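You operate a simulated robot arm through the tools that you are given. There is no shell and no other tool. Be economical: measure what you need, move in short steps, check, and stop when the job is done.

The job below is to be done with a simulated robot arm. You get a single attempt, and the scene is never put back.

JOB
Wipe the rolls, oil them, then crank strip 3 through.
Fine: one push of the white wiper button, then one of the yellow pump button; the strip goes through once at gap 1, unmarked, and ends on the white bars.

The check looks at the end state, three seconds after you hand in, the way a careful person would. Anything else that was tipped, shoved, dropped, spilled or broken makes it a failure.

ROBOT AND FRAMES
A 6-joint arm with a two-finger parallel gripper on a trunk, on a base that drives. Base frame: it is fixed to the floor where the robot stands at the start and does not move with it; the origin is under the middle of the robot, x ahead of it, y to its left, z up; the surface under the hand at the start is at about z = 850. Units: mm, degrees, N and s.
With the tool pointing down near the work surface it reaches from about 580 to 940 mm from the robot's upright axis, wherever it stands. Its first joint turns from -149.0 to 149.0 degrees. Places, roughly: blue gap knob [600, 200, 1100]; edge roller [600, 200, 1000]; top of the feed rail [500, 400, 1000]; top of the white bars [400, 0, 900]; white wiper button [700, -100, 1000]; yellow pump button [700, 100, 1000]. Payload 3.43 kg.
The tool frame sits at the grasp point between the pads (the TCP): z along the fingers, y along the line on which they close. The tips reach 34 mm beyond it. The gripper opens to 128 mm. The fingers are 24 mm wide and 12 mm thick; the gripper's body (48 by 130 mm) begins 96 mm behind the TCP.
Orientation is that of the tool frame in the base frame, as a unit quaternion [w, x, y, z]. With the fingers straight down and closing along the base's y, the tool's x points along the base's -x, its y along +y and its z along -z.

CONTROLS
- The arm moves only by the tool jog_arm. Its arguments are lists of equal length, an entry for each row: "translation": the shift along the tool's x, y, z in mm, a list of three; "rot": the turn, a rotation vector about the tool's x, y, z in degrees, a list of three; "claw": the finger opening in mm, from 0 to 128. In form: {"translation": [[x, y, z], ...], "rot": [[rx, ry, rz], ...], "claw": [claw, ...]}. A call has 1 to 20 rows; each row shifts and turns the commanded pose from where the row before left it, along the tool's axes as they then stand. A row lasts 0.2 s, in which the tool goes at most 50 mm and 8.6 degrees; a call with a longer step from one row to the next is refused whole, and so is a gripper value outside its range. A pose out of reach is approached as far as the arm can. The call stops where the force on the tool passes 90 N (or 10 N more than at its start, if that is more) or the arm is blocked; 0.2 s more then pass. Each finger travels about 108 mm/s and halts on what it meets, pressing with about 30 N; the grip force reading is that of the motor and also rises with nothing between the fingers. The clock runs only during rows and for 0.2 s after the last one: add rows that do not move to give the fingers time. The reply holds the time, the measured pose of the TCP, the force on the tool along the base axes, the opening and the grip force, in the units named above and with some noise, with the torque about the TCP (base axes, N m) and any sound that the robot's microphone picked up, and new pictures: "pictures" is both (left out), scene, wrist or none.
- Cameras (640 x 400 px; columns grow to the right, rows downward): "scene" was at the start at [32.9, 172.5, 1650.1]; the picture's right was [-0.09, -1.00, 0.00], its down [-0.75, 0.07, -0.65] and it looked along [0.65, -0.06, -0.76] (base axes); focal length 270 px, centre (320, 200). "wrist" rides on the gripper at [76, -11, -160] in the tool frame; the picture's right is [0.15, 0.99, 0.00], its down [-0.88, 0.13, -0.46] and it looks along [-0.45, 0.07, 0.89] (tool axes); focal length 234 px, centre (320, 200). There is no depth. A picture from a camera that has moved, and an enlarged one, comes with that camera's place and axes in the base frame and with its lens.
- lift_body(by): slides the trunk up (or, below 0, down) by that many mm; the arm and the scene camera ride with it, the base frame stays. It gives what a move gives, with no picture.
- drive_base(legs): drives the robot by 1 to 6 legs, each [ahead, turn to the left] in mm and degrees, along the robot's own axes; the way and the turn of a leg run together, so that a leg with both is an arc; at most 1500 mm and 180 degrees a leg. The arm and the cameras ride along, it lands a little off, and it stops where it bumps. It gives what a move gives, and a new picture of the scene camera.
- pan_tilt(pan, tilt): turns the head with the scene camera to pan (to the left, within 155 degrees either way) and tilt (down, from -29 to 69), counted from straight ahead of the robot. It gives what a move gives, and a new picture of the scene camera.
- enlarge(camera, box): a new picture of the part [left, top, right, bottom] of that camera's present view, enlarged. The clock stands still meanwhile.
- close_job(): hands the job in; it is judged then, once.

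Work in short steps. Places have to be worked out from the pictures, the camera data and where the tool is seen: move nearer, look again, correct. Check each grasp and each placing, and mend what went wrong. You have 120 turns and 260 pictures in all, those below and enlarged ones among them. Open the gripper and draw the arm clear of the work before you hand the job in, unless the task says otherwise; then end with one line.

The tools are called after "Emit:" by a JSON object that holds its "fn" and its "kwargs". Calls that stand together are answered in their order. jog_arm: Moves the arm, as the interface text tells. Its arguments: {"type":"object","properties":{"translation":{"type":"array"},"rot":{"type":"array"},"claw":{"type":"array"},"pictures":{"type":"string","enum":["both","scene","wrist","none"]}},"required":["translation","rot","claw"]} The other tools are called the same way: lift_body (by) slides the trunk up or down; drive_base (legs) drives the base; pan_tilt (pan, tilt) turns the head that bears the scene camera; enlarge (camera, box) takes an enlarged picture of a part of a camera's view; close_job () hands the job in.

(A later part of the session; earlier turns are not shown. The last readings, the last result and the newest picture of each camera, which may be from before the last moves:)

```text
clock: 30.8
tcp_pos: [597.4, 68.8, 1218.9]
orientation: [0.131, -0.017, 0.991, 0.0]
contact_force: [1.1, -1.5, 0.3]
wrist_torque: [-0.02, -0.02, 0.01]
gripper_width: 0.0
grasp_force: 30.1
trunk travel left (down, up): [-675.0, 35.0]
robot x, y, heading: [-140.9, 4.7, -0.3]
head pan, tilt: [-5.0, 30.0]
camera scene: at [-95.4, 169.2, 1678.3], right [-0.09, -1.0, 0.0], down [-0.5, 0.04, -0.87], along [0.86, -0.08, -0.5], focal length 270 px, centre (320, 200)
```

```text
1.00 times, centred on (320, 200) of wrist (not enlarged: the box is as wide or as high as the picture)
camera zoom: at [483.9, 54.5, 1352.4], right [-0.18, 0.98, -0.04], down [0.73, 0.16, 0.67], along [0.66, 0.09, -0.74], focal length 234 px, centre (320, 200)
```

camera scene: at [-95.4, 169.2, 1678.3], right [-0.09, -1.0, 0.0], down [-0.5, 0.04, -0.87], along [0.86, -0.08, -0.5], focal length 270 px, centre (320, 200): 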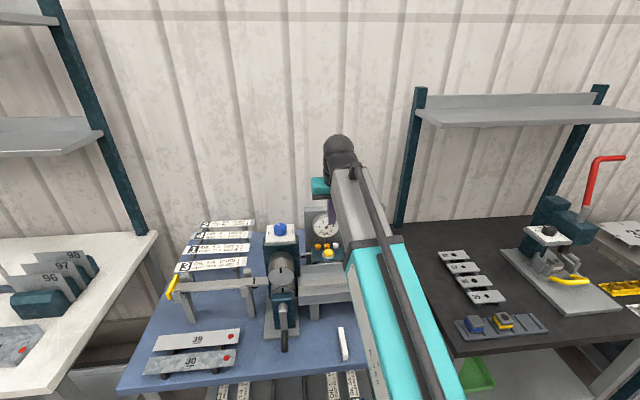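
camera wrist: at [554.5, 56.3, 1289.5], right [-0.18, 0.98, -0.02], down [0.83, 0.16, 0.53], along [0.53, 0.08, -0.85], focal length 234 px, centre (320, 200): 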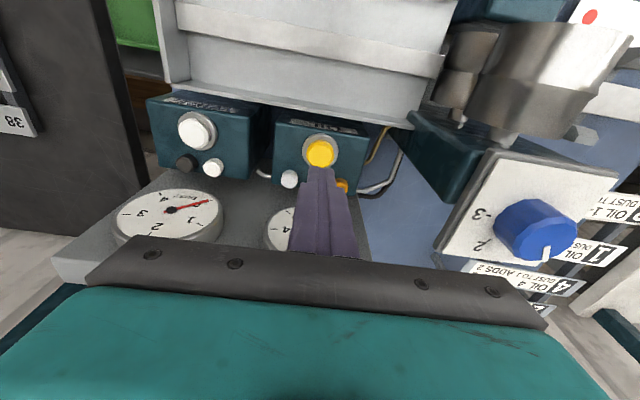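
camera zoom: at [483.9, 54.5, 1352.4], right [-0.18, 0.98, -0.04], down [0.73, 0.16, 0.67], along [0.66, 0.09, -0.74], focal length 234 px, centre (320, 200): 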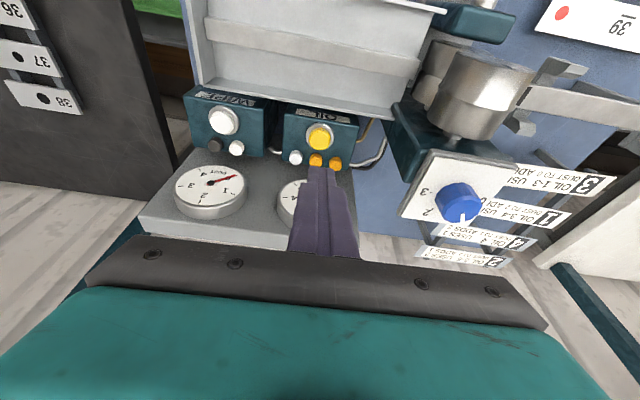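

Good clearance now. Move left 130 mm and look at the knob from above.

Emit:
{"fn": "jog_arm", "kwargs": {"translation": [[0, 40, 0], [0, 40, 0], [0, 40, 0], [0, 40, 0], [0, 40, 0], [0, 0, 0]], "rot": [[0, 0, 0], [0, 0, 0], [0, 0, 0], [0, 0, 0], [0, 0, 0], [0, 0, 0]], "claw": [0, 0, 0, 0, 0, 0], "pictures": "wrist"}}

Emit:
{"fn": "enlarge", "kwargs": {"camera": "scene", "box": [296, 200, 392, 260]}}

```text
clock: 32.2
tcp_pos: [591.9, 269.7, 1218.0]
orientation: [0.131, -0.017, 0.991, 0.0]
contact_force: [-0.1, 0.4, -0.3]
wrist_torque: [-0.03, 0.03, 0.02]
gripper_width: 0.3
grasp_force: 30.1
trunk travel left (down, up): [-675.0, 35.0]
robot x, y, heading: [-139.3, 9.3, -0.1]
head pan, tilt: [-5.0, 30.0]
camera wrist: at [477.3, 254.2, 1351.8], right [-0.17, 0.98, -0.04], down [0.73, 0.16, 0.67], along [0.66, 0.09, -0.74], focal length 234 px, centre (320, 200)
```

wrist: 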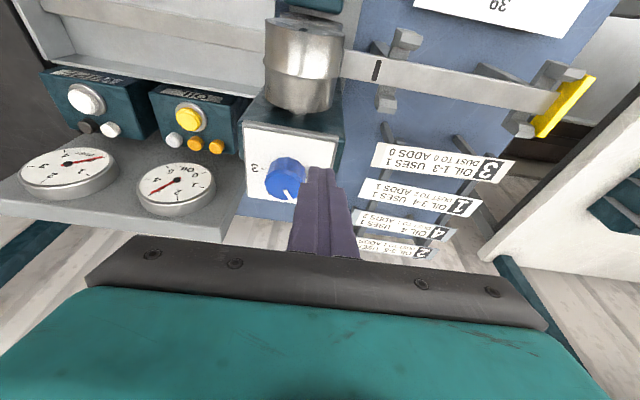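

```text
6.67 times, centred on (344, 230) of scene
camera zoom: at [-95.5, 169.1, 1678.4], right [-0.09, -1.0, 0.0], down [-0.5, 0.04, -0.87], along [0.86, -0.08, -0.5], focal length 1802 px, centre (160, 0)
```

zoom: 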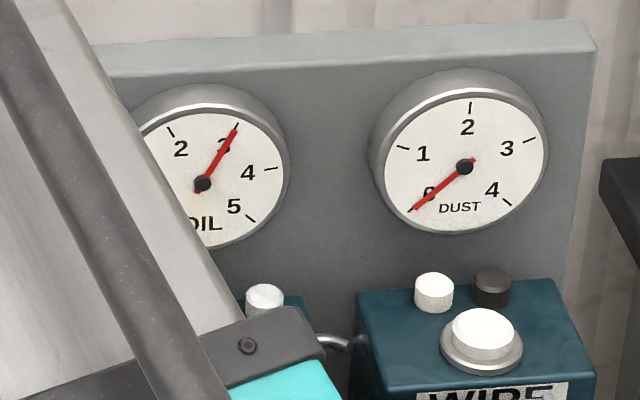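

Oil 3, dust 0. Zoom in on the knob and the rail.

Emit:
{"fn": "enlarge", "kwargs": {"camera": "wrist", "box": [230, 120, 358, 200]}}

Emit:
{"fn": "enlarge", "kwargs": {"camera": "wrist", "box": [250, 0, 610, 225]}}

```text
5.00 times, centred on (294, 160) of wrist
camera zoom: at [477.3, 254.2, 1351.8], right [-0.17, 0.98, -0.04], down [0.73, 0.16, 0.67], along [0.66, 0.09, -0.74], focal length 1171 px, centre (450, 400)
```

zoom: 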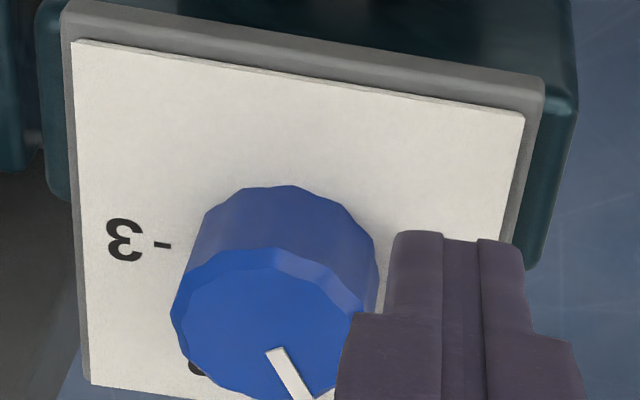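

```text
1.78 times, centred on (430, 112) of wrist
camera zoom: at [477.3, 254.2, 1351.8], right [-0.17, 0.98, -0.04], down [0.73, 0.16, 0.67], along [0.66, 0.09, -0.74], focal length 416 px, centre (124, 356)
```

zoom: 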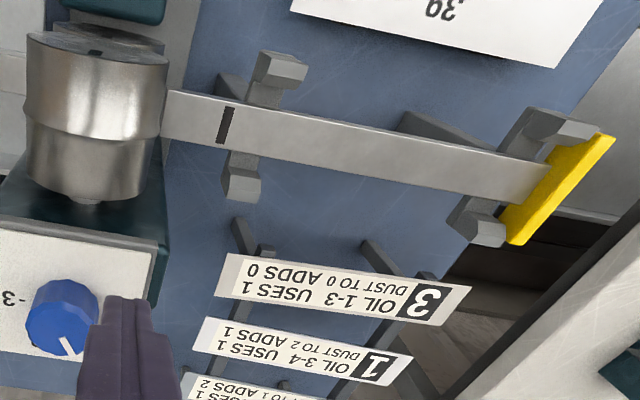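

Knob pointer is at 1, as required. Now for strip 3 at about (668, 490, 990): drive ahead 80 mm for reach, then move left and lower with the tool straightened.

Emit:
{"fn": "drive_base", "kwargs": {"legs": [[80, 0]]}}

Emit:
{"fn": "jog_arm", "kwargs": {"translation": [[0, 45, 0], [0, 45, 0], [0, 45, 0], [0, 45, 0], [0, 40, 0], [5, 0, 20], [5, 0, 25], [3, 0, 25], [0, 0, 25], [0, 0, 0]], "rot": [[0, 0, 0], [0, 0, 0], [0, 0, 0], [0, 0, 0], [0, 0, 0], [0, 0, 0], [0, 5, 0], [0, 5, 0], [0, 5, 0], [0, 0, 0]], "claw": [0, 0, 0, 0, 0, 0, 0, 0, 0, 0]}}

```text
clock: 33.3
tcp_pos: [673.6, 269.5, 1215.8]
orientation: [0.13, -0.017, 0.991, 0.0]
contact_force: [0.1, -0.4, -0.7]
wrist_torque: [0.02, 0.05, 0.05]
gripper_width: 0.3
grasp_force: 29.9
trunk travel left (down, up): [-675.0, 35.0]
robot x, y, heading: [-59.8, 4.8, -0.4]
head pan, tilt: [-5.0, 30.0]
camera scene: at [-12.2, 169.1, 1678.3], right [-0.09, -1.0, 0.0], down [-0.5, 0.04, -0.87], along [0.86, -0.08, -0.5], focal length 270 px, centre (320, 200)
```

scene: 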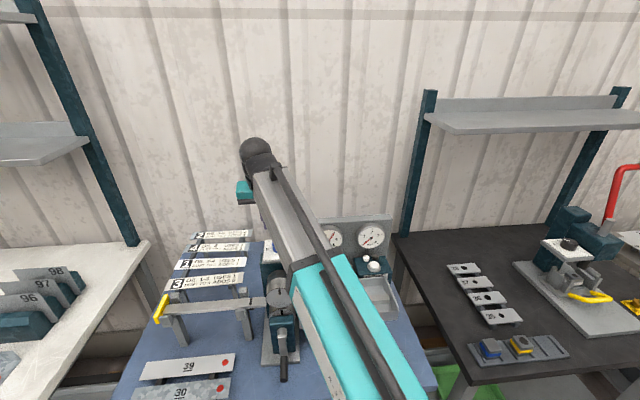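

```text
clock: 35.5
tcp_pos: [671.4, 488.8, 1121.2]
orientation: [0.0, -0.017, 1.0, -0.003]
contact_force: [-0.1, 0.2, 0.2]
wrist_torque: [-0.01, -0.01, -0.07]
gripper_width: 0.0
grasp_force: 29.6
trunk travel left (down, up): [-675.0, 35.0]
robot x, y, heading: [-58.1, 5.5, -0.2]
head pan, tilt: [-5.0, 30.0]
camera scene: at [-14.6, 169.0, 1678.4], right [-0.09, -1.0, 0.0], down [-0.5, 0.04, -0.87], along [0.86, -0.08, -0.5], focal length 270 px, centre (320, 200)
camera wrist: at [595.1, 475.7, 1280.8], right [-0.18, 0.98, 0.0], down [0.88, 0.16, 0.46], along [0.45, 0.08, -0.89], focal length 234 px, centre (320, 200)
```

scene: 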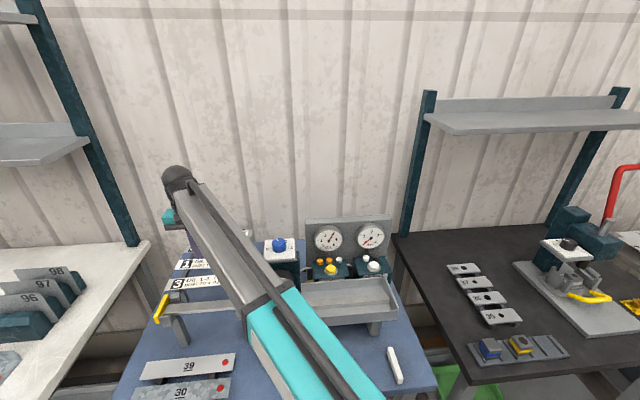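
wrist: 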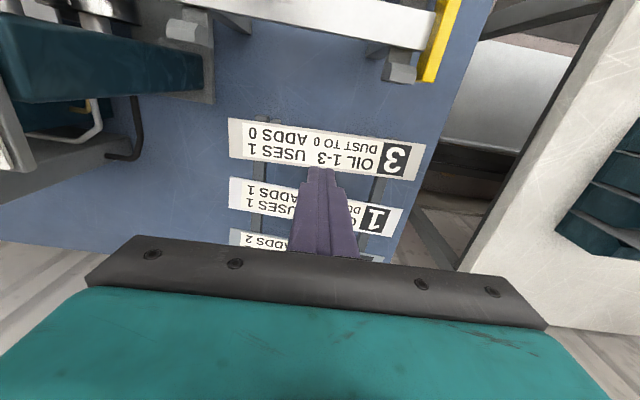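

Strip 3 is right below and lies along y. I'll rotate the tool 92° so that the fingers close across the strip (along x), with the claw open to 80.

Emit:
{"fn": "jog_arm", "kwargs": {"translation": [[0, 0, 0], [0, 0, 0], [0, 0, 0], [0, 0, 0], [0, 0, 0], [0, 0, 0], [0, 0, 0], [0, 0, 0], [0, 0, 0], [0, 0, 0], [0, 0, 0], [0, 0, 0]], "rot": [[0, 0, 8.36], [0, 0, 8.36], [0, 0, 8.36], [0, 0, 8.36], [0, 0, 8.36], [0, 0, 8.36], [0, 0, 8.36], [0, 0, 8.36], [0, 0, 8.36], [0, 0, 8.36], [0, 0, 8.36], [0, 0, 0]], "claw": [0, 0, 0, 0, 0, 0, 0, 20, 40, 60, 70, 70]}}

```text
clock: 38.1
tcp_pos: [671.0, 487.8, 1121.3]
orientation: [0.002, 0.708, 0.706, -0.001]
contact_force: [-0.7, -0.7, 0.6]
wrist_torque: [-0.03, 0.0, 0.0]
gripper_width: 70.1
grasp_force: 0.1
trunk travel left (down, up): [-675.0, 35.0]
robot x, y, heading: [-60.4, 8.5, -0.3]
head pan, tilt: [-5.0, 30.0]
camera scene: at [-14.4, 169.0, 1678.4], right [-0.09, -1.0, 0.0], down [-0.5, 0.04, -0.87], along [0.86, -0.08, -0.5], focal length 270 px, centre (320, 200)
camera wrist: at [659.3, 564.5, 1280.1], right [0.99, 0.14, 0.0], down [0.13, -0.88, 0.46], along [0.07, -0.45, -0.89], focal length 234 px, centre (320, 200)
```

scene: 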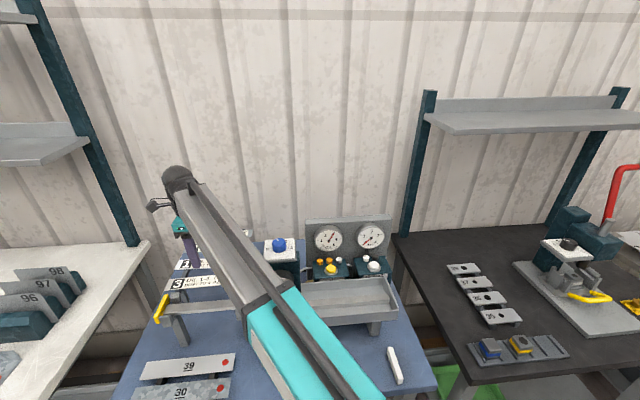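
wrist: 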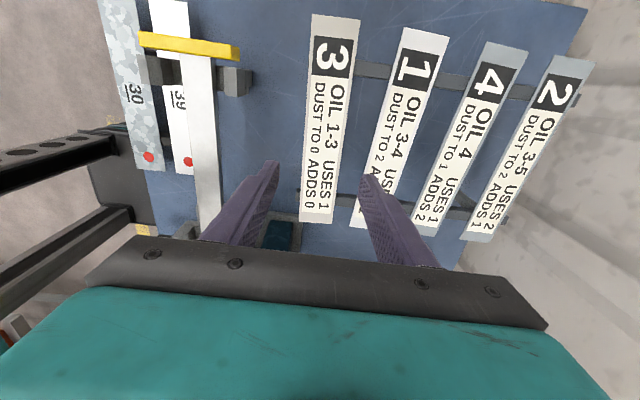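

Strip 3 spans y≈381–621. Zoom to measure its width and the gap to strip 1.

Emit:
{"fn": "enlarge", "kwargs": {"camera": "wrist", "box": [220, 60, 460, 210]}}

```text
2.67 times, centred on (340, 135) of wrist
camera zoom: at [659.3, 564.5, 1280.1], right [0.99, 0.14, 0.0], down [0.13, -0.88, 0.46], along [0.07, -0.45, -0.89], focal length 624 px, centre (267, 373)
```

zoom: 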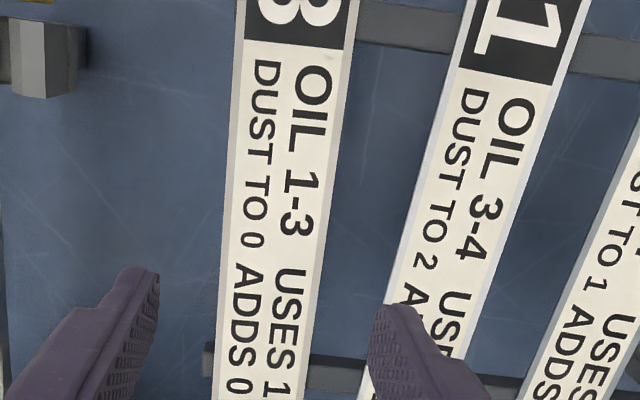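

There is ample room either side. Move +13 mm along the strip to its middle, descend 75 mm, and check.

Emit:
{"fn": "jog_arm", "kwargs": {"translation": [[13, 0, 15], [0, 0, 20], [0, 0, 20], [0, 0, 20], [0, 0, 0]], "rot": [[0, 0, 0], [0, 0, 0], [0, 0, 0], [0, 0, 0], [0, 0, 0]], "claw": [74, 74, 74, 74, 74], "pictures": "wrist"}}

```text
clock: 39.3
tcp_pos: [669.9, 500.6, 1044.9]
orientation: [0.002, 0.707, 0.707, 0.0]
contact_force: [0.0, -0.3, 0.0]
wrist_torque: [-0.02, 0.01, 0.0]
gripper_width: 74.0
grasp_force: 0.0
trunk travel left (down, up): [-675.0, 35.0]
robot x, y, heading: [-58.6, 7.1, 0.0]
head pan, tilt: [-5.0, 30.0]
camera wrist: at [658.7, 577.5, 1205.0], right [0.99, 0.15, 0.0], down [0.13, -0.88, 0.46], along [0.07, -0.45, -0.89], focal length 234 px, centre (320, 200)
```

wrist: 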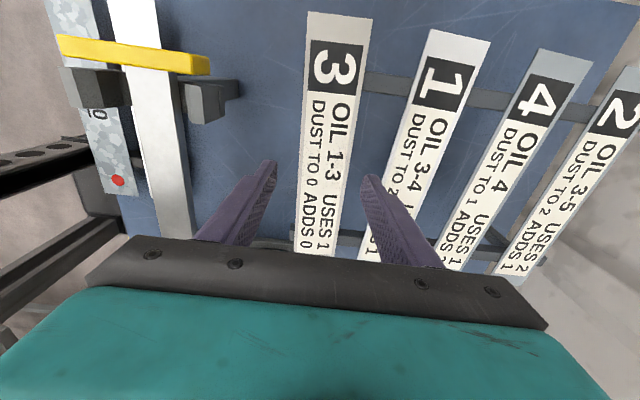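

Parallax says the strip is nearer z≈966. Descend 38 mm more and zoom.

Emit:
{"fn": "jog_arm", "kwargs": {"translation": [[0, 0, 15], [0, 0, 15], [0, 0, 8], [0, 0, 0]], "rot": [[0, 0, 0], [0, 0, 0], [0, 0, 0], [0, 0, 0]], "claw": [74, 74, 74, 74], "pictures": "none"}}

Emit:
{"fn": "enlarge", "kwargs": {"camera": "wrist", "box": [220, 100, 460, 250]}}

Emit:
{"fn": "enlarge", "kwargs": {"camera": "scene", "box": [120, 200, 280, 300]}}

```text
clock: 40.3
tcp_pos: [670.8, 502.1, 1005.8]
orientation: [0.002, 0.707, 0.707, -0.001]
contact_force: [0.3, -0.1, 0.1]
wrist_torque: [-0.02, -0.02, -0.02]
gripper_width: 74.3
grasp_force: 0.0
trunk travel left (down, up): [-675.0, 35.0]
robot x, y, heading: [-61.0, 7.3, -0.0]
head pan, tilt: [-5.0, 30.0]
```

```text
2.67 times, centred on (340, 175) of wrist
camera zoom: at [659.6, 579.0, 1166.0], right [0.99, 0.15, 0.0], down [0.13, -0.88, 0.46], along [0.07, -0.45, -0.89], focal length 624 px, centre (267, 267)
```

zoom: 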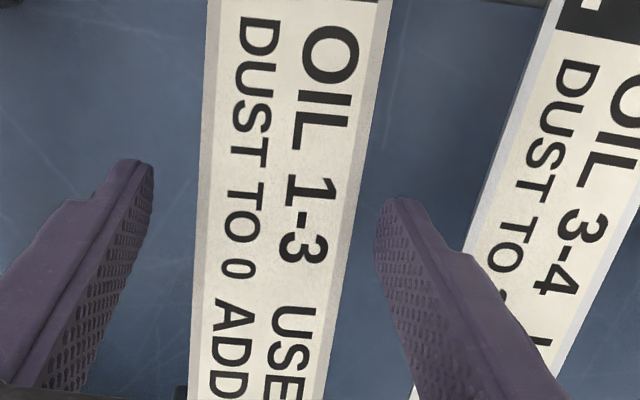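

```text
4.00 times, centred on (200, 250) of scene
camera zoom: at [-14.4, 169.0, 1678.4], right [-0.09, -1.0, 0.0], down [-0.5, 0.04, -0.87], along [0.86, -0.08, -0.5], focal length 1081 px, centre (800, 0)
```

zoom: 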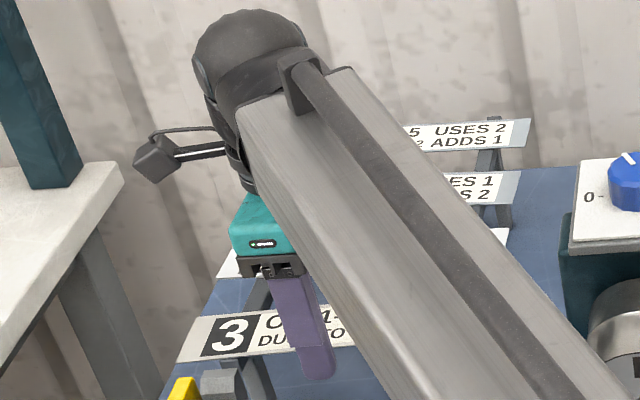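

Tips are slightly above the strip and centred about 4 mm off. I'll correct, descend 17 mm, then close.

Emit:
{"fn": "jog_arm", "kwargs": {"translation": [[0, 4, 6], [0, 0, 6], [0, 0, 5], [0, 0, 0]], "rot": [[0, 0, 0], [0, 0, 0], [0, 0, 0], [0, 0, 0]], "claw": [74, 74, 74, 74], "pictures": "none"}}

Emit:
{"fn": "enlarge", "kwargs": {"camera": "wrist", "box": [220, 100, 460, 250]}}

```text
clock: 41.3
tcp_pos: [674.5, 501.2, 989.3]
orientation: [0.002, 0.707, 0.707, -0.001]
contact_force: [0.5, 0.6, -0.5]
wrist_torque: [-0.01, 0.02, 0.02]
gripper_width: 73.9
grasp_force: 0.0
trunk travel left (down, up): [-675.0, 35.0]
robot x, y, heading: [-60.3, 5.4, 0.1]
head pan, tilt: [-5.0, 30.0]
```

```text
2.67 times, centred on (340, 175) of wrist
camera zoom: at [663.6, 577.8, 1149.4], right [0.99, 0.15, 0.0], down [0.13, -0.88, 0.46], along [0.07, -0.45, -0.89], focal length 624 px, centre (267, 267)
```

zoom: 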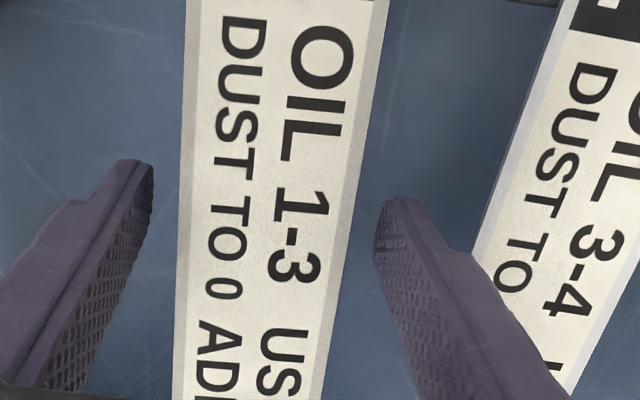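

Cross-checking with the scene view, the strip is at z≈985, so the tips are deeper than needed. Raise 16 mm and close.

Emit:
{"fn": "jog_arm", "kwargs": {"translation": [[0, 0, -8], [0, 0, -8], [0, 0, 0], [0, 0, 0], [0, 0, 0], [0, 0, 0]], "rot": [[0, 0, 0], [0, 0, 0], [0, 0, 0], [0, 0, 0], [0, 0, 0], [0, 0, 0]], "claw": [74, 74, 60, 45, 40, 40], "pictures": "wrist"}}

```text
clock: 42.7
tcp_pos: [674.9, 501.7, 1007.5]
orientation: [0.002, 0.707, 0.707, 0.0]
contact_force: [0.6, 0.4, 1.8]
wrist_torque: [-0.1, 0.03, 0.1]
gripper_width: 49.5
grasp_force: 30.3
trunk travel left (down, up): [-675.0, 35.0]
robot x, y, heading: [-61.9, 5.6, -0.0]
head pan, tilt: [-5.0, 30.0]
camera wrist: at [663.2, 577.5, 1165.9], right [0.99, 0.15, 0.0], down [0.13, -0.88, 0.46], along [0.07, -0.45, -0.89], focal length 234 px, centre (320, 200)
```

wrist: 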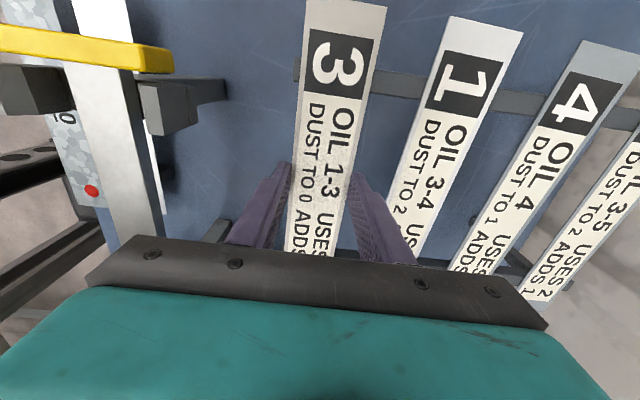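

Gripped at 49.5 mm. Lift and check.

Emit:
{"fn": "jog_arm", "kwargs": {"translation": [[0, 0, -8], [0, 0, -15], [0, 0, -20], [0, 0, -20], [0, 0, 0]], "rot": [[0, 0, 0], [0, 0, 0], [0, 0, 0], [0, 0, 0], [0, 0, 0]], "claw": [40, 40, 40, 40, 40]}}

```text
clock: 43.9
tcp_pos: [674.4, 501.7, 1068.4]
orientation: [0.002, 0.707, 0.707, -0.002]
contact_force: [0.8, -0.2, -1.1]
wrist_torque: [0.04, 0.0, -0.03]
gripper_width: 49.3
grasp_force: 29.7
trunk travel left (down, up): [-675.0, 35.0]
robot x, y, heading: [-55.3, 7.0, 0.0]
head pan, tilt: [-5.0, 30.0]
camera scene: at [-14.2, 169.1, 1678.3], right [-0.09, -1.0, 0.0], down [-0.5, 0.04, -0.87], along [0.86, -0.08, -0.5], focal length 270 px, centre (320, 200)
camera wrist: at [663.1, 577.7, 1227.9], right [0.99, 0.15, 0.0], down [0.13, -0.88, 0.46], along [0.07, -0.45, -0.89], focal length 234 px, centre (320, 200)
```

scene: 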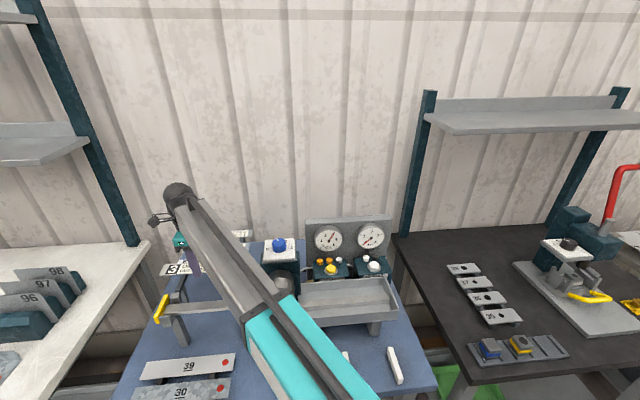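
wrist: 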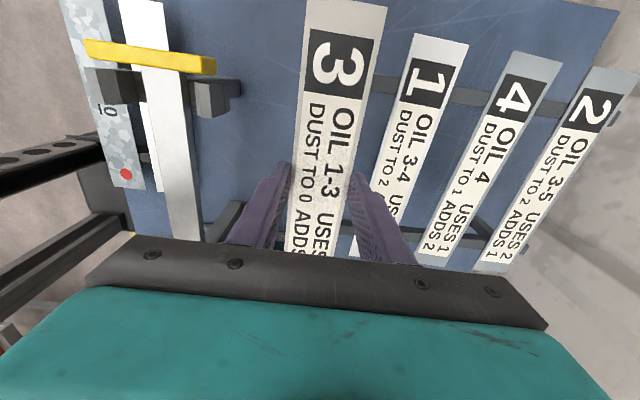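

Strip is held firmly. Zoom on the rail.

Emit:
{"fn": "enlarge", "kwargs": {"camera": "wrist", "box": [50, 0, 274, 240]}}

Emit:
{"fn": "enlarge", "kwargs": {"camera": "scene", "box": [140, 240, 300, 340]}}

```text
1.67 times, centred on (162, 120) of wrist
camera zoom: at [663.1, 577.7, 1227.9], right [0.99, 0.15, 0.0], down [0.13, -0.88, 0.46], along [0.07, -0.45, -0.89], focal length 390 px, centre (583, 333)
```

zoom: 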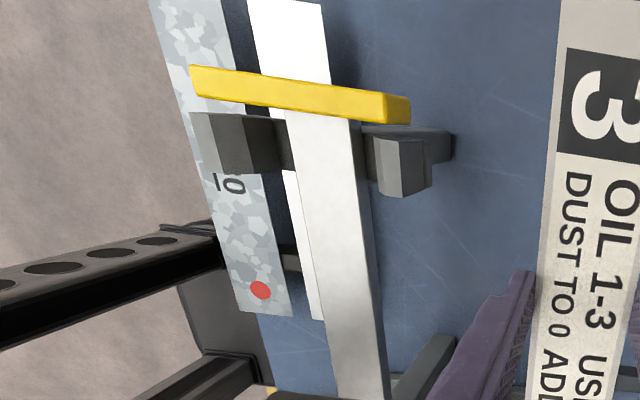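

```text
4.00 times, centred on (220, 290) of scene
camera zoom: at [-14.2, 169.1, 1678.3], right [-0.09, -1.0, 0.0], down [-0.5, 0.04, -0.87], along [0.86, -0.08, -0.5], focal length 1081 px, centre (720, -160)
```

zoom: 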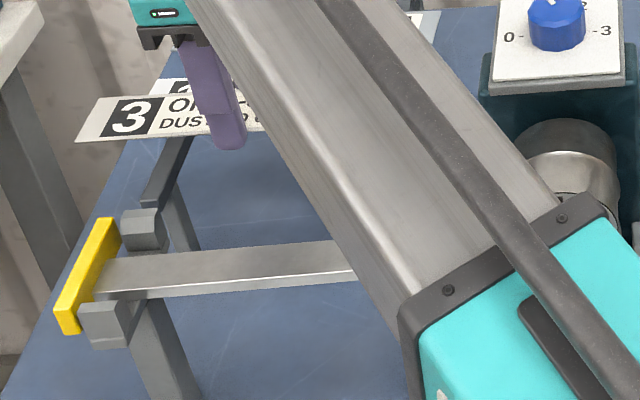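

Rail centre estimate: x≈542, z≈1000. The guide blocks are at y≈350 and 558, and the yellow stop is at y≈570. I'll raise 25 mm, then carry the strip over the rail with its middle at y≈430 and look.

Emit:
{"fn": "jog_arm", "kwargs": {"translation": [[0, 0, -25], [-15, -30, 0], [-15, -30, 0], [-15, -30, 0], [-15, -30, 0], [-12, -12, 0], [0, 0, 0]], "rot": [[0, 0, 0], [0, 0, 0], [0, 0, 0], [0, 0, 0], [0, 0, 0], [0, 0, 0], [0, 0, 0]], "claw": [40, 40, 40, 40, 40, 40, 40]}}

Emit:
{"fn": "enlarge", "kwargs": {"camera": "scene", "box": [140, 230, 300, 330]}}

```text
clock: 45.5
tcp_pos: [541.7, 429.7, 1093.3]
orientation: [0.003, 0.707, 0.707, -0.001]
contact_force: [-0.5, 0.1, -0.4]
wrist_torque: [0.0, -0.01, -0.02]
gripper_width: 49.3
grasp_force: 30.0
trunk travel left (down, up): [-675.0, 35.0]
robot x, y, heading: [-57.7, 3.1, -0.2]
head pan, tilt: [-5.0, 30.0]
camera scene: at [-14.2, 169.2, 1678.3], right [-0.09, -1.0, 0.0], down [-0.5, 0.04, -0.87], along [0.86, -0.08, -0.5], focal length 270 px, centre (320, 200)
camera wrist: at [530.2, 505.9, 1252.7], right [0.99, 0.15, 0.0], down [0.13, -0.88, 0.46], along [0.07, -0.45, -0.89], focal length 234 px, centre (320, 200)
```

scene: 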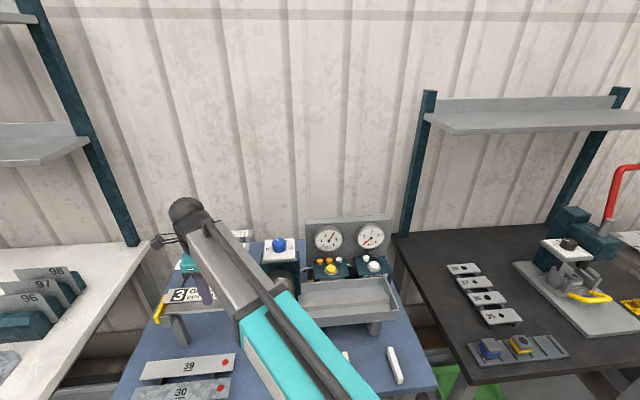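
wrist: 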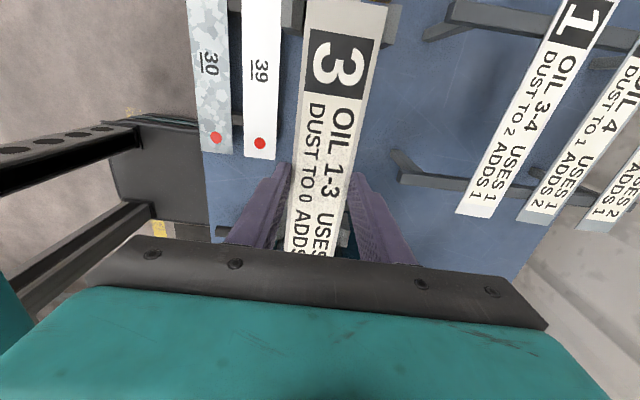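

```text
4.00 times, centred on (220, 280) of scene
camera zoom: at [-14.2, 169.2, 1678.3], right [-0.09, -1.0, 0.0], down [-0.5, 0.04, -0.87], along [0.86, -0.08, -0.5], focal length 1081 px, centre (720, -120)
```

zoom: 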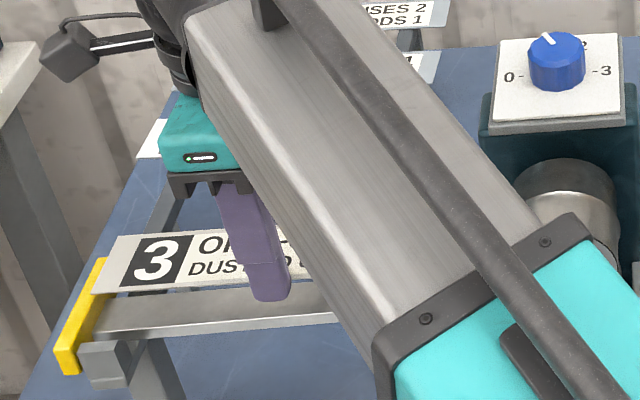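

Strip end clears the yellow stop by ~20 mm. I'll descend 45 mm and check x alignment against the guide blocks.

Emit:
{"fn": "jog_arm", "kwargs": {"translation": [[0, 0, 15], [0, 0, 15], [0, 0, 15], [0, 0, 0]], "rot": [[0, 0, 0], [0, 0, 0], [0, 0, 0], [0, 0, 0]], "claw": [40, 40, 40, 40], "pictures": "none"}}

Emit:
{"fn": "enlarge", "kwargs": {"camera": "wrist", "box": [220, 0, 460, 150]}}

Emit:
{"fn": "enlarge", "kwargs": {"camera": "scene", "box": [140, 240, 300, 340]}}

```text
clock: 46.5
tcp_pos: [541.9, 429.5, 1048.5]
orientation: [0.002, 0.707, 0.708, -0.001]
contact_force: [0.3, 0.5, -0.7]
wrist_torque: [0.03, 0.03, 0.01]
gripper_width: 49.4
grasp_force: 29.6
trunk travel left (down, up): [-675.0, 35.0]
robot x, y, heading: [-57.0, 8.3, -0.3]
head pan, tilt: [-5.0, 30.0]
```

```text
2.67 times, centred on (340, 75) of wrist
camera zoom: at [530.4, 505.7, 1207.9], right [0.99, 0.15, 0.0], down [0.13, -0.88, 0.46], along [0.07, -0.45, -0.89], focal length 624 px, centre (267, 533)
```

zoom: 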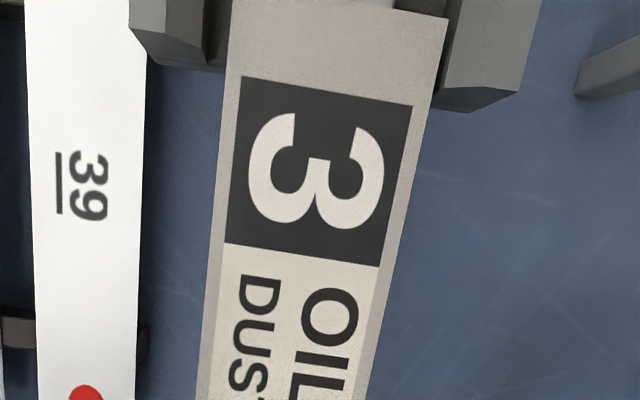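

```text
4.00 times, centred on (220, 290) of scene
camera zoom: at [-14.4, 169.1, 1678.3], right [-0.09, -1.0, 0.0], down [-0.5, 0.04, -0.87], along [0.86, -0.08, -0.5], focal length 1081 px, centre (720, -160)
```

zoom: 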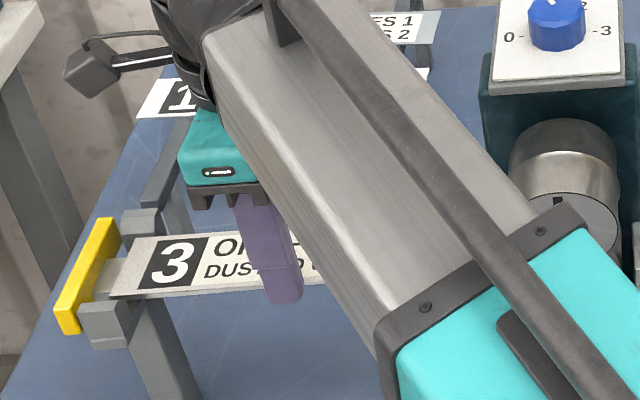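

Strip is centred between the blocks (541 vs 539). Lower gently.

Emit:
{"fn": "jog_arm", "kwargs": {"translation": [[-1, -2, 5], [0, 0, 5], [0, 0, 4], [0, 0, 0]], "rot": [[0, 0, 0], [0, 0, 0], [0, 0, 0], [0, 0, 0]], "claw": [40, 40, 40, 40], "pictures": "none"}}

Emit:
{"fn": "enlarge", "kwargs": {"camera": "scene", "box": [145, 255, 241, 315]}}

```text
clock: 47.5
tcp_pos: [541.0, 427.2, 1036.6]
orientation: [0.002, 0.707, 0.707, 0.0]
contact_force: [4.6, 2.1, 26.0]
wrist_torque: [0.07, -0.13, 0.03]
gripper_width: 49.6
grasp_force: 30.4
trunk travel left (down, up): [-675.0, 35.0]
robot x, y, heading: [-62.8, 6.4, -0.2]
head pan, tilt: [-5.0, 30.0]
```

```text
6.67 times, centred on (193, 285) of scene
camera zoom: at [-16.2, 167.7, 1678.7], right [-0.09, -1.0, 0.0], down [-0.5, 0.05, -0.87], along [0.86, -0.08, -0.5], focal length 1802 px, centre (1167, -367)
```

zoom: 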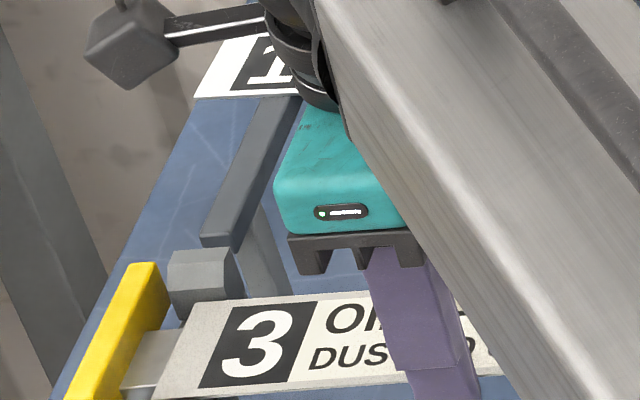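

Contact at TCP z≈1036 with the load centred. Verify the seating in a larger view.

Emit:
{"fn": "enlarge", "kwargs": {"camera": "scene", "box": [145, 260, 257, 330]}}

Emit:
{"fn": "enlarge", "kwargs": {"camera": "wrist", "box": [220, 0, 460, 150]}}

```text
5.71 times, centred on (201, 295) of scene
camera zoom: at [-16.2, 167.7, 1678.7], right [-0.09, -1.0, 0.0], down [-0.5, 0.05, -0.87], along [0.86, -0.08, -0.5], focal length 1544 px, centre (1000, -343)
```

zoom: 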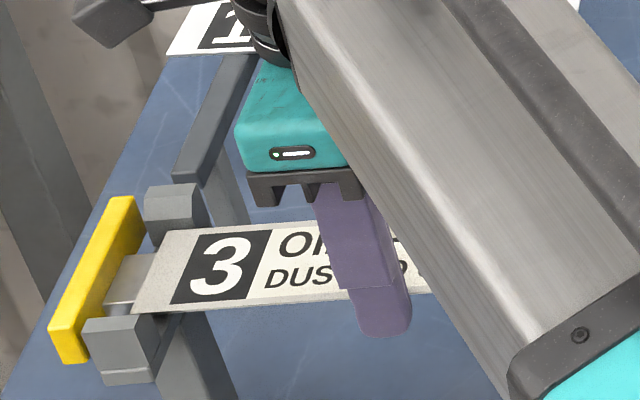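

```text
2.67 times, centred on (340, 75) of wrist
camera zoom: at [528.8, 503.9, 1196.6], right [0.99, 0.15, 0.0], down [0.13, -0.88, 0.46], along [0.07, -0.45, -0.89], focal length 624 px, centre (267, 533)
```

zoom: 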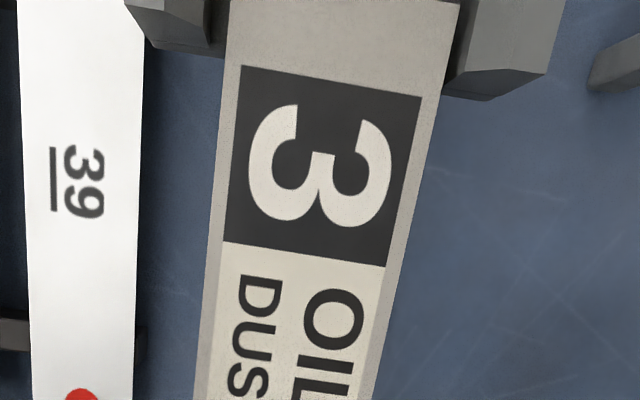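

Seated on the rail between the guides. Release, slide the open fingers 45 mm back along the strip, and regrip, so the push into the nip keeps the fingers clear of the guide blocks.

Emit:
{"fn": "jog_arm", "kwargs": {"translation": [[0, 0, -1], [0, 0, 0], [0, 0, 0], [0, 0, 0], [15, 0, 0], [15, 0, 0], [15, 0, 0], [0, 0, 0]], "rot": [[0, 0, 0], [0, 0, 0], [0, 0, 0], [0, 0, 0], [0, 0, 0], [0, 0, 0], [0, 0, 0], [0, 0, 0]], "claw": [45, 55, 66, 66, 66, 66, 66, 66]}}

Emit:
{"fn": "enlarge", "kwargs": {"camera": "scene", "box": [145, 255, 305, 355]}}

```text
clock: 49.3
tcp_pos: [541.0, 472.4, 1036.7]
orientation: [0.003, 0.707, 0.707, -0.002]
contact_force: [-0.8, -0.9, 0.6]
wrist_torque: [0.0, -0.03, 0.01]
gripper_width: 66.1
grasp_force: 0.0
trunk travel left (down, up): [-675.0, 35.0]
robot x, y, heading: [-57.0, 9.5, 0.1]
head pan, tilt: [-5.0, 30.0]
camera scene: at [-14.4, 169.1, 1678.4], right [-0.09, -1.0, 0.0], down [-0.5, 0.04, -0.87], along [0.86, -0.08, -0.5], focal length 270 px, centre (320, 200)
camera wrist: at [529.5, 549.5, 1196.2], right [0.99, 0.15, 0.0], down [0.13, -0.88, 0.46], along [0.07, -0.45, -0.89], focal length 234 px, centre (320, 200)
```

scene: 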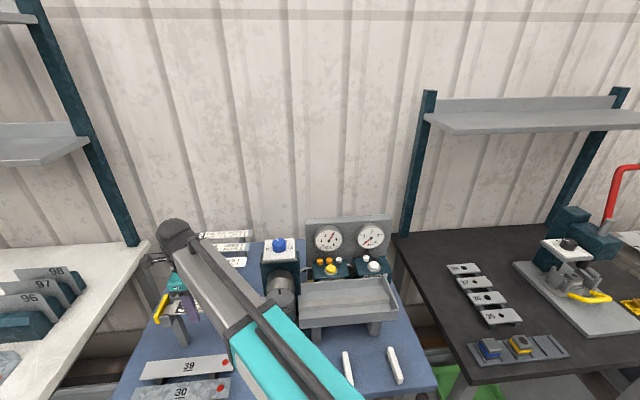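
wrist: 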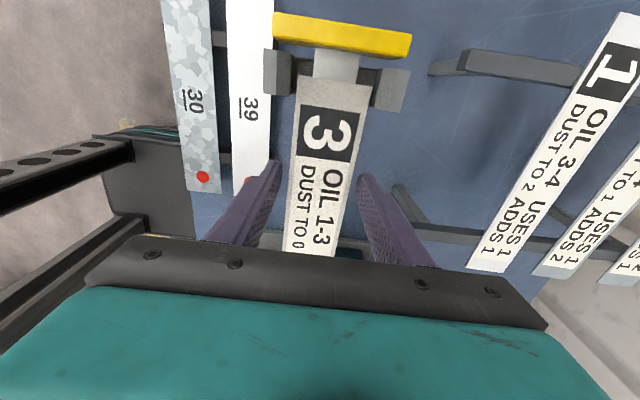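

```text
4.00 times, centred on (225, 305) of scene
camera zoom: at [-14.4, 169.1, 1678.4], right [-0.09, -1.0, 0.0], down [-0.5, 0.04, -0.87], along [0.86, -0.08, -0.5], focal length 1081 px, centre (700, -220)
```

zoom: 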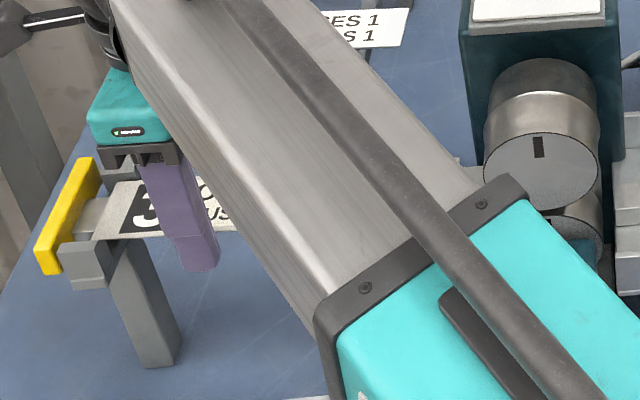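

Strip sits well between the guides. Regrip and push 45 mm toward the rolls.

Emit:
{"fn": "jog_arm", "kwargs": {"translation": [[0, 0, 0], [0, 0, 0], [0, 0, 0], [-10, 0, 0], [-10, 0, 0], [-10, 0, 0], [-10, 0, 0], [-5, 0, 0], [0, 0, 0]], "rot": [[0, 0, 0], [0, 0, 0], [0, 0, 0], [0, 0, 0], [0, 0, 0], [0, 0, 0], [0, 0, 0], [0, 0, 0], [0, 0, 0]], "claw": [50, 40, 40, 40, 40, 40, 40, 40, 40], "pictures": "wrist"}}

```text
clock: 51.3
tcp_pos: [541.2, 428.2, 1037.0]
orientation: [0.002, 0.707, 0.707, -0.001]
contact_force: [0.4, -0.4, 0.7]
wrist_torque: [0.08, 0.03, -0.01]
gripper_width: 49.1
grasp_force: 30.2
trunk travel left (down, up): [-675.0, 35.0]
robot x, y, heading: [-61.6, 4.2, -0.2]
head pan, tilt: [-5.0, 30.0]
camera wrist: at [530.3, 504.8, 1196.7], right [0.99, 0.15, 0.0], down [0.13, -0.88, 0.46], along [0.07, -0.45, -0.89], focal length 234 px, centre (320, 200)
```

wrist: 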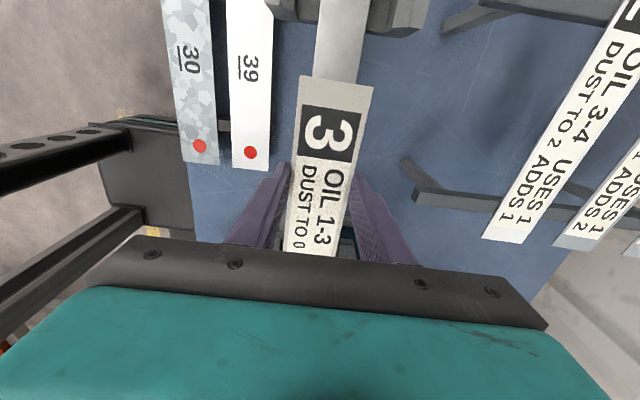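

Moving freely. Continue pushing in small steps until resistance.

Emit:
{"fn": "jog_arm", "kwargs": {"translation": [[-4, 0, 0], [-3, 0, 0], [-3, 0, 0], [0, 0, 0]], "rot": [[0, 0, 0], [0, 0, 0], [0, 0, 0], [0, 0, 0]], "claw": [40, 40, 40, 40], "pictures": "scene"}}

Emit:
{"fn": "enlarge", "kwargs": {"camera": "scene", "box": [235, 255, 315, 305]}}

```text
clock: 52.3
tcp_pos: [540.8, 418.4, 1036.1]
orientation: [0.002, 0.707, 0.707, 0.0]
contact_force: [-0.1, 1.3, 1.1]
wrist_torque: [-0.14, 0.0, -0.03]
gripper_width: 49.3
grasp_force: 29.5
trunk travel left (down, up): [-675.0, 35.0]
robot x, y, heading: [-60.0, 6.6, 0.2]
head pan, tilt: [-5.0, 30.0]
camera scene: at [-14.6, 169.1, 1678.4], right [-0.09, -1.0, 0.0], down [-0.5, 0.04, -0.87], along [0.86, -0.08, -0.5], focal length 270 px, centre (320, 200)
```

scene: 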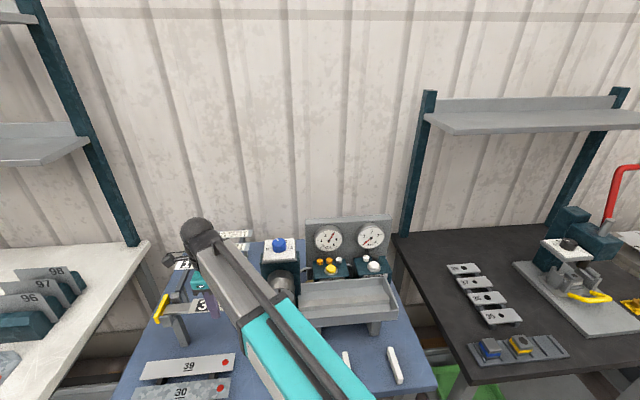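

```text
8.00 times, centred on (275, 280) of scene
camera zoom: at [-14.6, 169.1, 1678.4], right [-0.09, -1.0, 0.0], down [-0.5, 0.04, -0.87], along [0.86, -0.08, -0.5], focal length 2162 px, centre (680, -440)
```

zoom: 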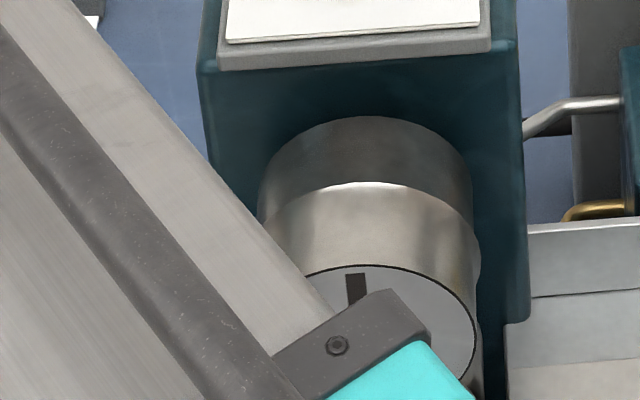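

Emit:
{"fn": "jog_arm", "kwargs": {"translation": [[-2, 0, 0], [-2, 0, 0], [-2, 0, 0], [-2, 0, 0], [0, 0, 0]], "rot": [[0, 0, 0], [0, 0, 0], [0, 0, 0], [0, 0, 0], [0, 0, 0]], "claw": [40, 40, 40, 40, 40], "pictures": "none"}}

```text
clock: 53.5
tcp_pos: [540.4, 409.5, 1037.1]
orientation: [0.002, 0.707, 0.707, 0.0]
contact_force: [1.4, 5.7, 12.7]
wrist_torque: [0.54, 0.05, 0.02]
gripper_width: 49.3
grasp_force: 30.2
trunk travel left (down, up): [-675.0, 35.0]
robot x, y, heading: [-58.7, 5.7, -0.0]
head pan, tilt: [-5.0, 30.0]
```

Slight resistance, so the front edge is at the nip. Nudge 4 mm more.

Emit:
{"fn": "jog_arm", "kwargs": {"translation": [[-2, 0, 0], [-2, 0, 0], [0, 0, 0]], "rot": [[0, 0, 0], [0, 0, 0], [0, 0, 0]], "claw": [40, 40, 40], "pictures": "wrist"}}

```text
clock: 54.3
tcp_pos: [539.8, 406.0, 1036.8]
orientation: [0.003, 0.707, 0.707, -0.001]
contact_force: [-0.6, 0.3, 7.5]
wrist_torque: [-0.14, 0.03, -0.06]
gripper_width: 49.1
grasp_force: 30.0
trunk travel left (down, up): [-675.0, 35.0]
robot x, y, heading: [-60.3, 7.5, -0.2]
head pan, tilt: [-5.0, 30.0]
camera wrist: at [528.8, 481.9, 1196.1], right [0.99, 0.15, 0.0], down [0.13, -0.88, 0.46], along [0.07, -0.46, -0.89], focal length 234 px, centre (320, 200)
```

wrist: 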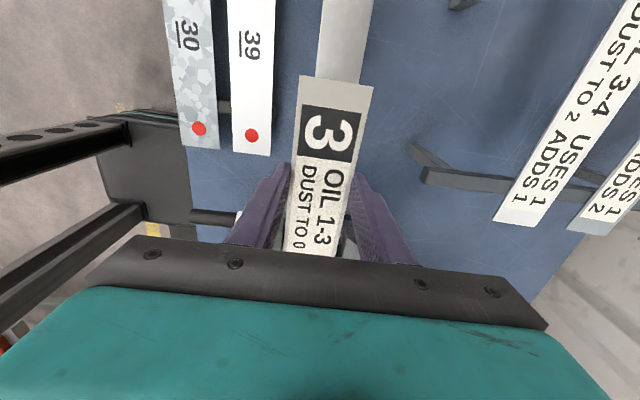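

Resistance vanished, so it may only have been a light rub. Push a few mm more.

Emit:
{"fn": "jog_arm", "kwargs": {"translation": [[-2, 0, 0], [-2, 0, 0], [-2, 0, 0], [0, 0, 0]], "rot": [[0, 0, 0], [0, 0, 0], [0, 0, 0], [0, 0, 0]], "claw": [40, 40, 40, 40], "pictures": "none"}}

```text
clock: 55.3
tcp_pos: [541.9, 398.9, 1036.7]
orientation: [0.003, 0.708, 0.706, -0.002]
contact_force: [-0.2, 1.0, 2.0]
wrist_torque: [-0.1, 0.0, 0.02]
gripper_width: 49.4
grasp_force: 30.3
trunk travel left (down, up): [-675.0, 35.0]
robot x, y, heading: [-64.5, 7.9, -0.1]
head pan, tilt: [-5.0, 30.0]
```

No resistance yet. I'll release, raise and move left to see where the front edge is.

Emit:
{"fn": "jog_arm", "kwargs": {"translation": [[0, 0, 0], [0, 0, 0], [0, 0, 0], [0, 0, -20], [0, 0, -30], [0, 0, -30], [20, 20, -20], [45, 0, 0], [45, 0, 0], [30, 0, 0], [0, 0, 0]], "rot": [[0, 0, 0], [0, 0, 0], [0, 0, 0], [0, 0, 0], [0, 0, 0], [0, 0, 0], [0, 0, 0], [0, 0, 0], [0, 0, 0], [0, 0, 0], [0, 0, 0]], "claw": [50, 66, 66, 66, 66, 66, 66, 66, 66, 66, 66]}}

Emit:
{"fn": "enlarge", "kwargs": {"camera": "scene", "box": [150, 240, 310, 340]}}

```text
clock: 57.7
tcp_pos: [557.4, 539.3, 1136.4]
orientation: [0.002, 0.707, 0.707, -0.001]
contact_force: [-0.6, -0.4, -0.3]
wrist_torque: [0.01, -0.02, 0.0]
gripper_width: 66.0
grasp_force: 0.0
trunk travel left (down, up): [-675.0, 35.0]
robot x, y, heading: [-59.9, 8.9, 0.0]
head pan, tilt: [-5.0, 30.0]
camera scene: at [-14.5, 169.0, 1678.4], right [-0.09, -1.0, 0.0], down [-0.5, 0.04, -0.87], along [0.86, -0.08, -0.5], focal length 270 px, centre (320, 200)
camera wrist: at [546.7, 615.8, 1296.0], right [0.99, 0.15, 0.0], down [0.13, -0.88, 0.46], along [0.07, -0.45, -0.89], focal length 234 px, centre (320, 200)
```

scene: 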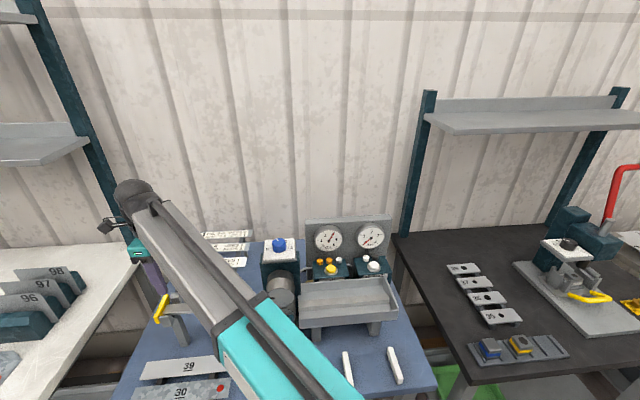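
wrist: 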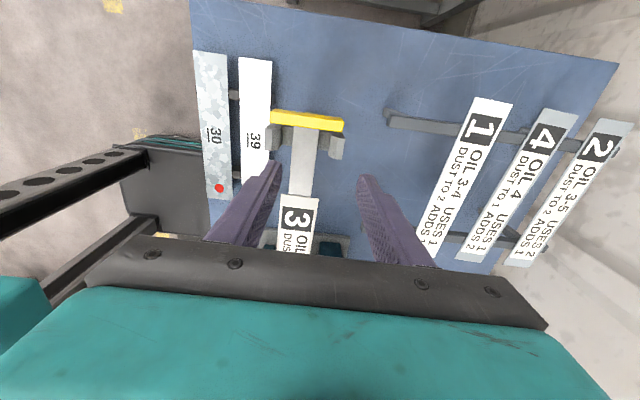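

```text
4.00 times, centred on (230, 290) of scene
camera zoom: at [-14.5, 169.0, 1678.4], right [-0.09, -1.0, 0.0], down [-0.5, 0.04, -0.87], along [0.86, -0.08, -0.5], focal length 1081 px, centre (680, -160)
```

zoom: 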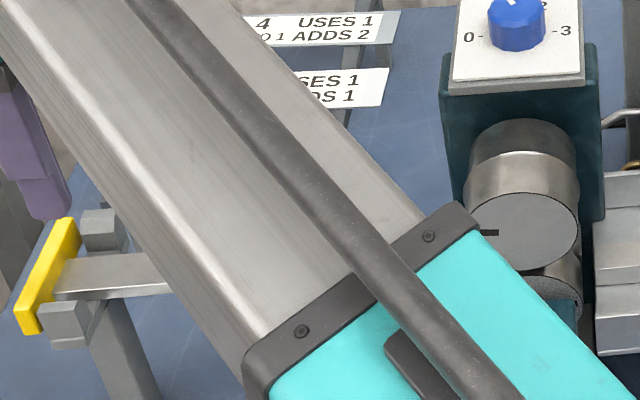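

The roll's mark has turned from 12 to 9 o'clock, so the rolls moved. I'll back the base up, which cranking needs anyway, for an unobstructed look.

Emit:
{"fn": "drive_base", "kwargs": {"legs": [[-230, 0]]}}

Emit:
{"fn": "enlarge", "kwargs": {"camera": "scene", "box": [180, 190, 340, 290]}}

```text
clock: 59.6
tcp_pos: [330.9, 539.7, 1137.5]
orientation: [0.002, 0.708, 0.706, 0.0]
contact_force: [-0.9, -0.3, 0.5]
wrist_torque: [0.0, 0.02, 0.04]
gripper_width: 66.3
grasp_force: 0.1
trunk travel left (down, up): [-675.0, 35.0]
robot x, y, heading: [-281.6, 5.0, -0.3]
head pan, tilt: [-5.0, 30.0]
camera scene: at [-240.9, 169.5, 1678.4], right [-0.09, -1.0, 0.0], down [-0.5, 0.04, -0.87], along [0.86, -0.08, -0.5], focal length 270 px, centre (320, 200)
```

scene: 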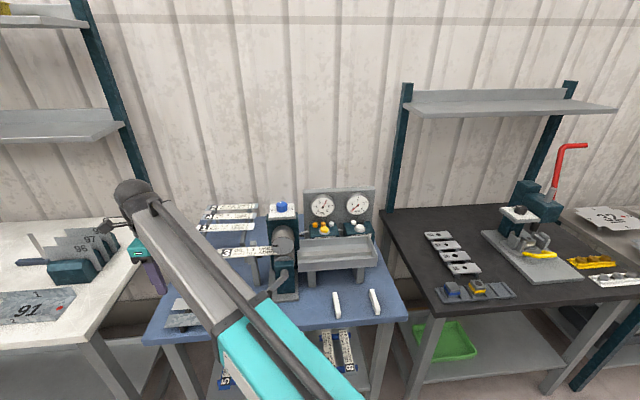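

```text
4.00 times, centred on (260, 240) of scene
camera zoom: at [-240.9, 169.5, 1678.4], right [-0.09, -1.0, 0.0], down [-0.5, 0.04, -0.87], along [0.86, -0.08, -0.5], focal length 1081 px, centre (560, 40)
```

zoom: 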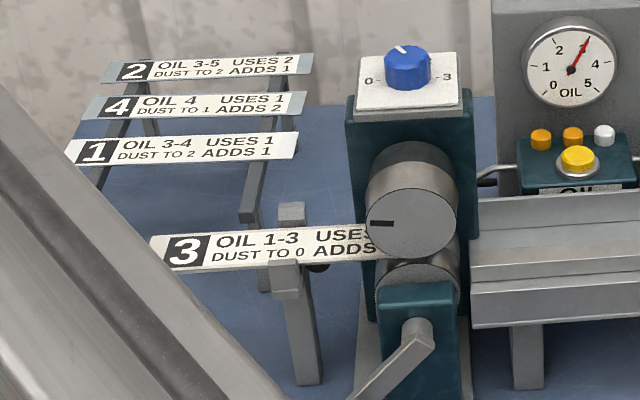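

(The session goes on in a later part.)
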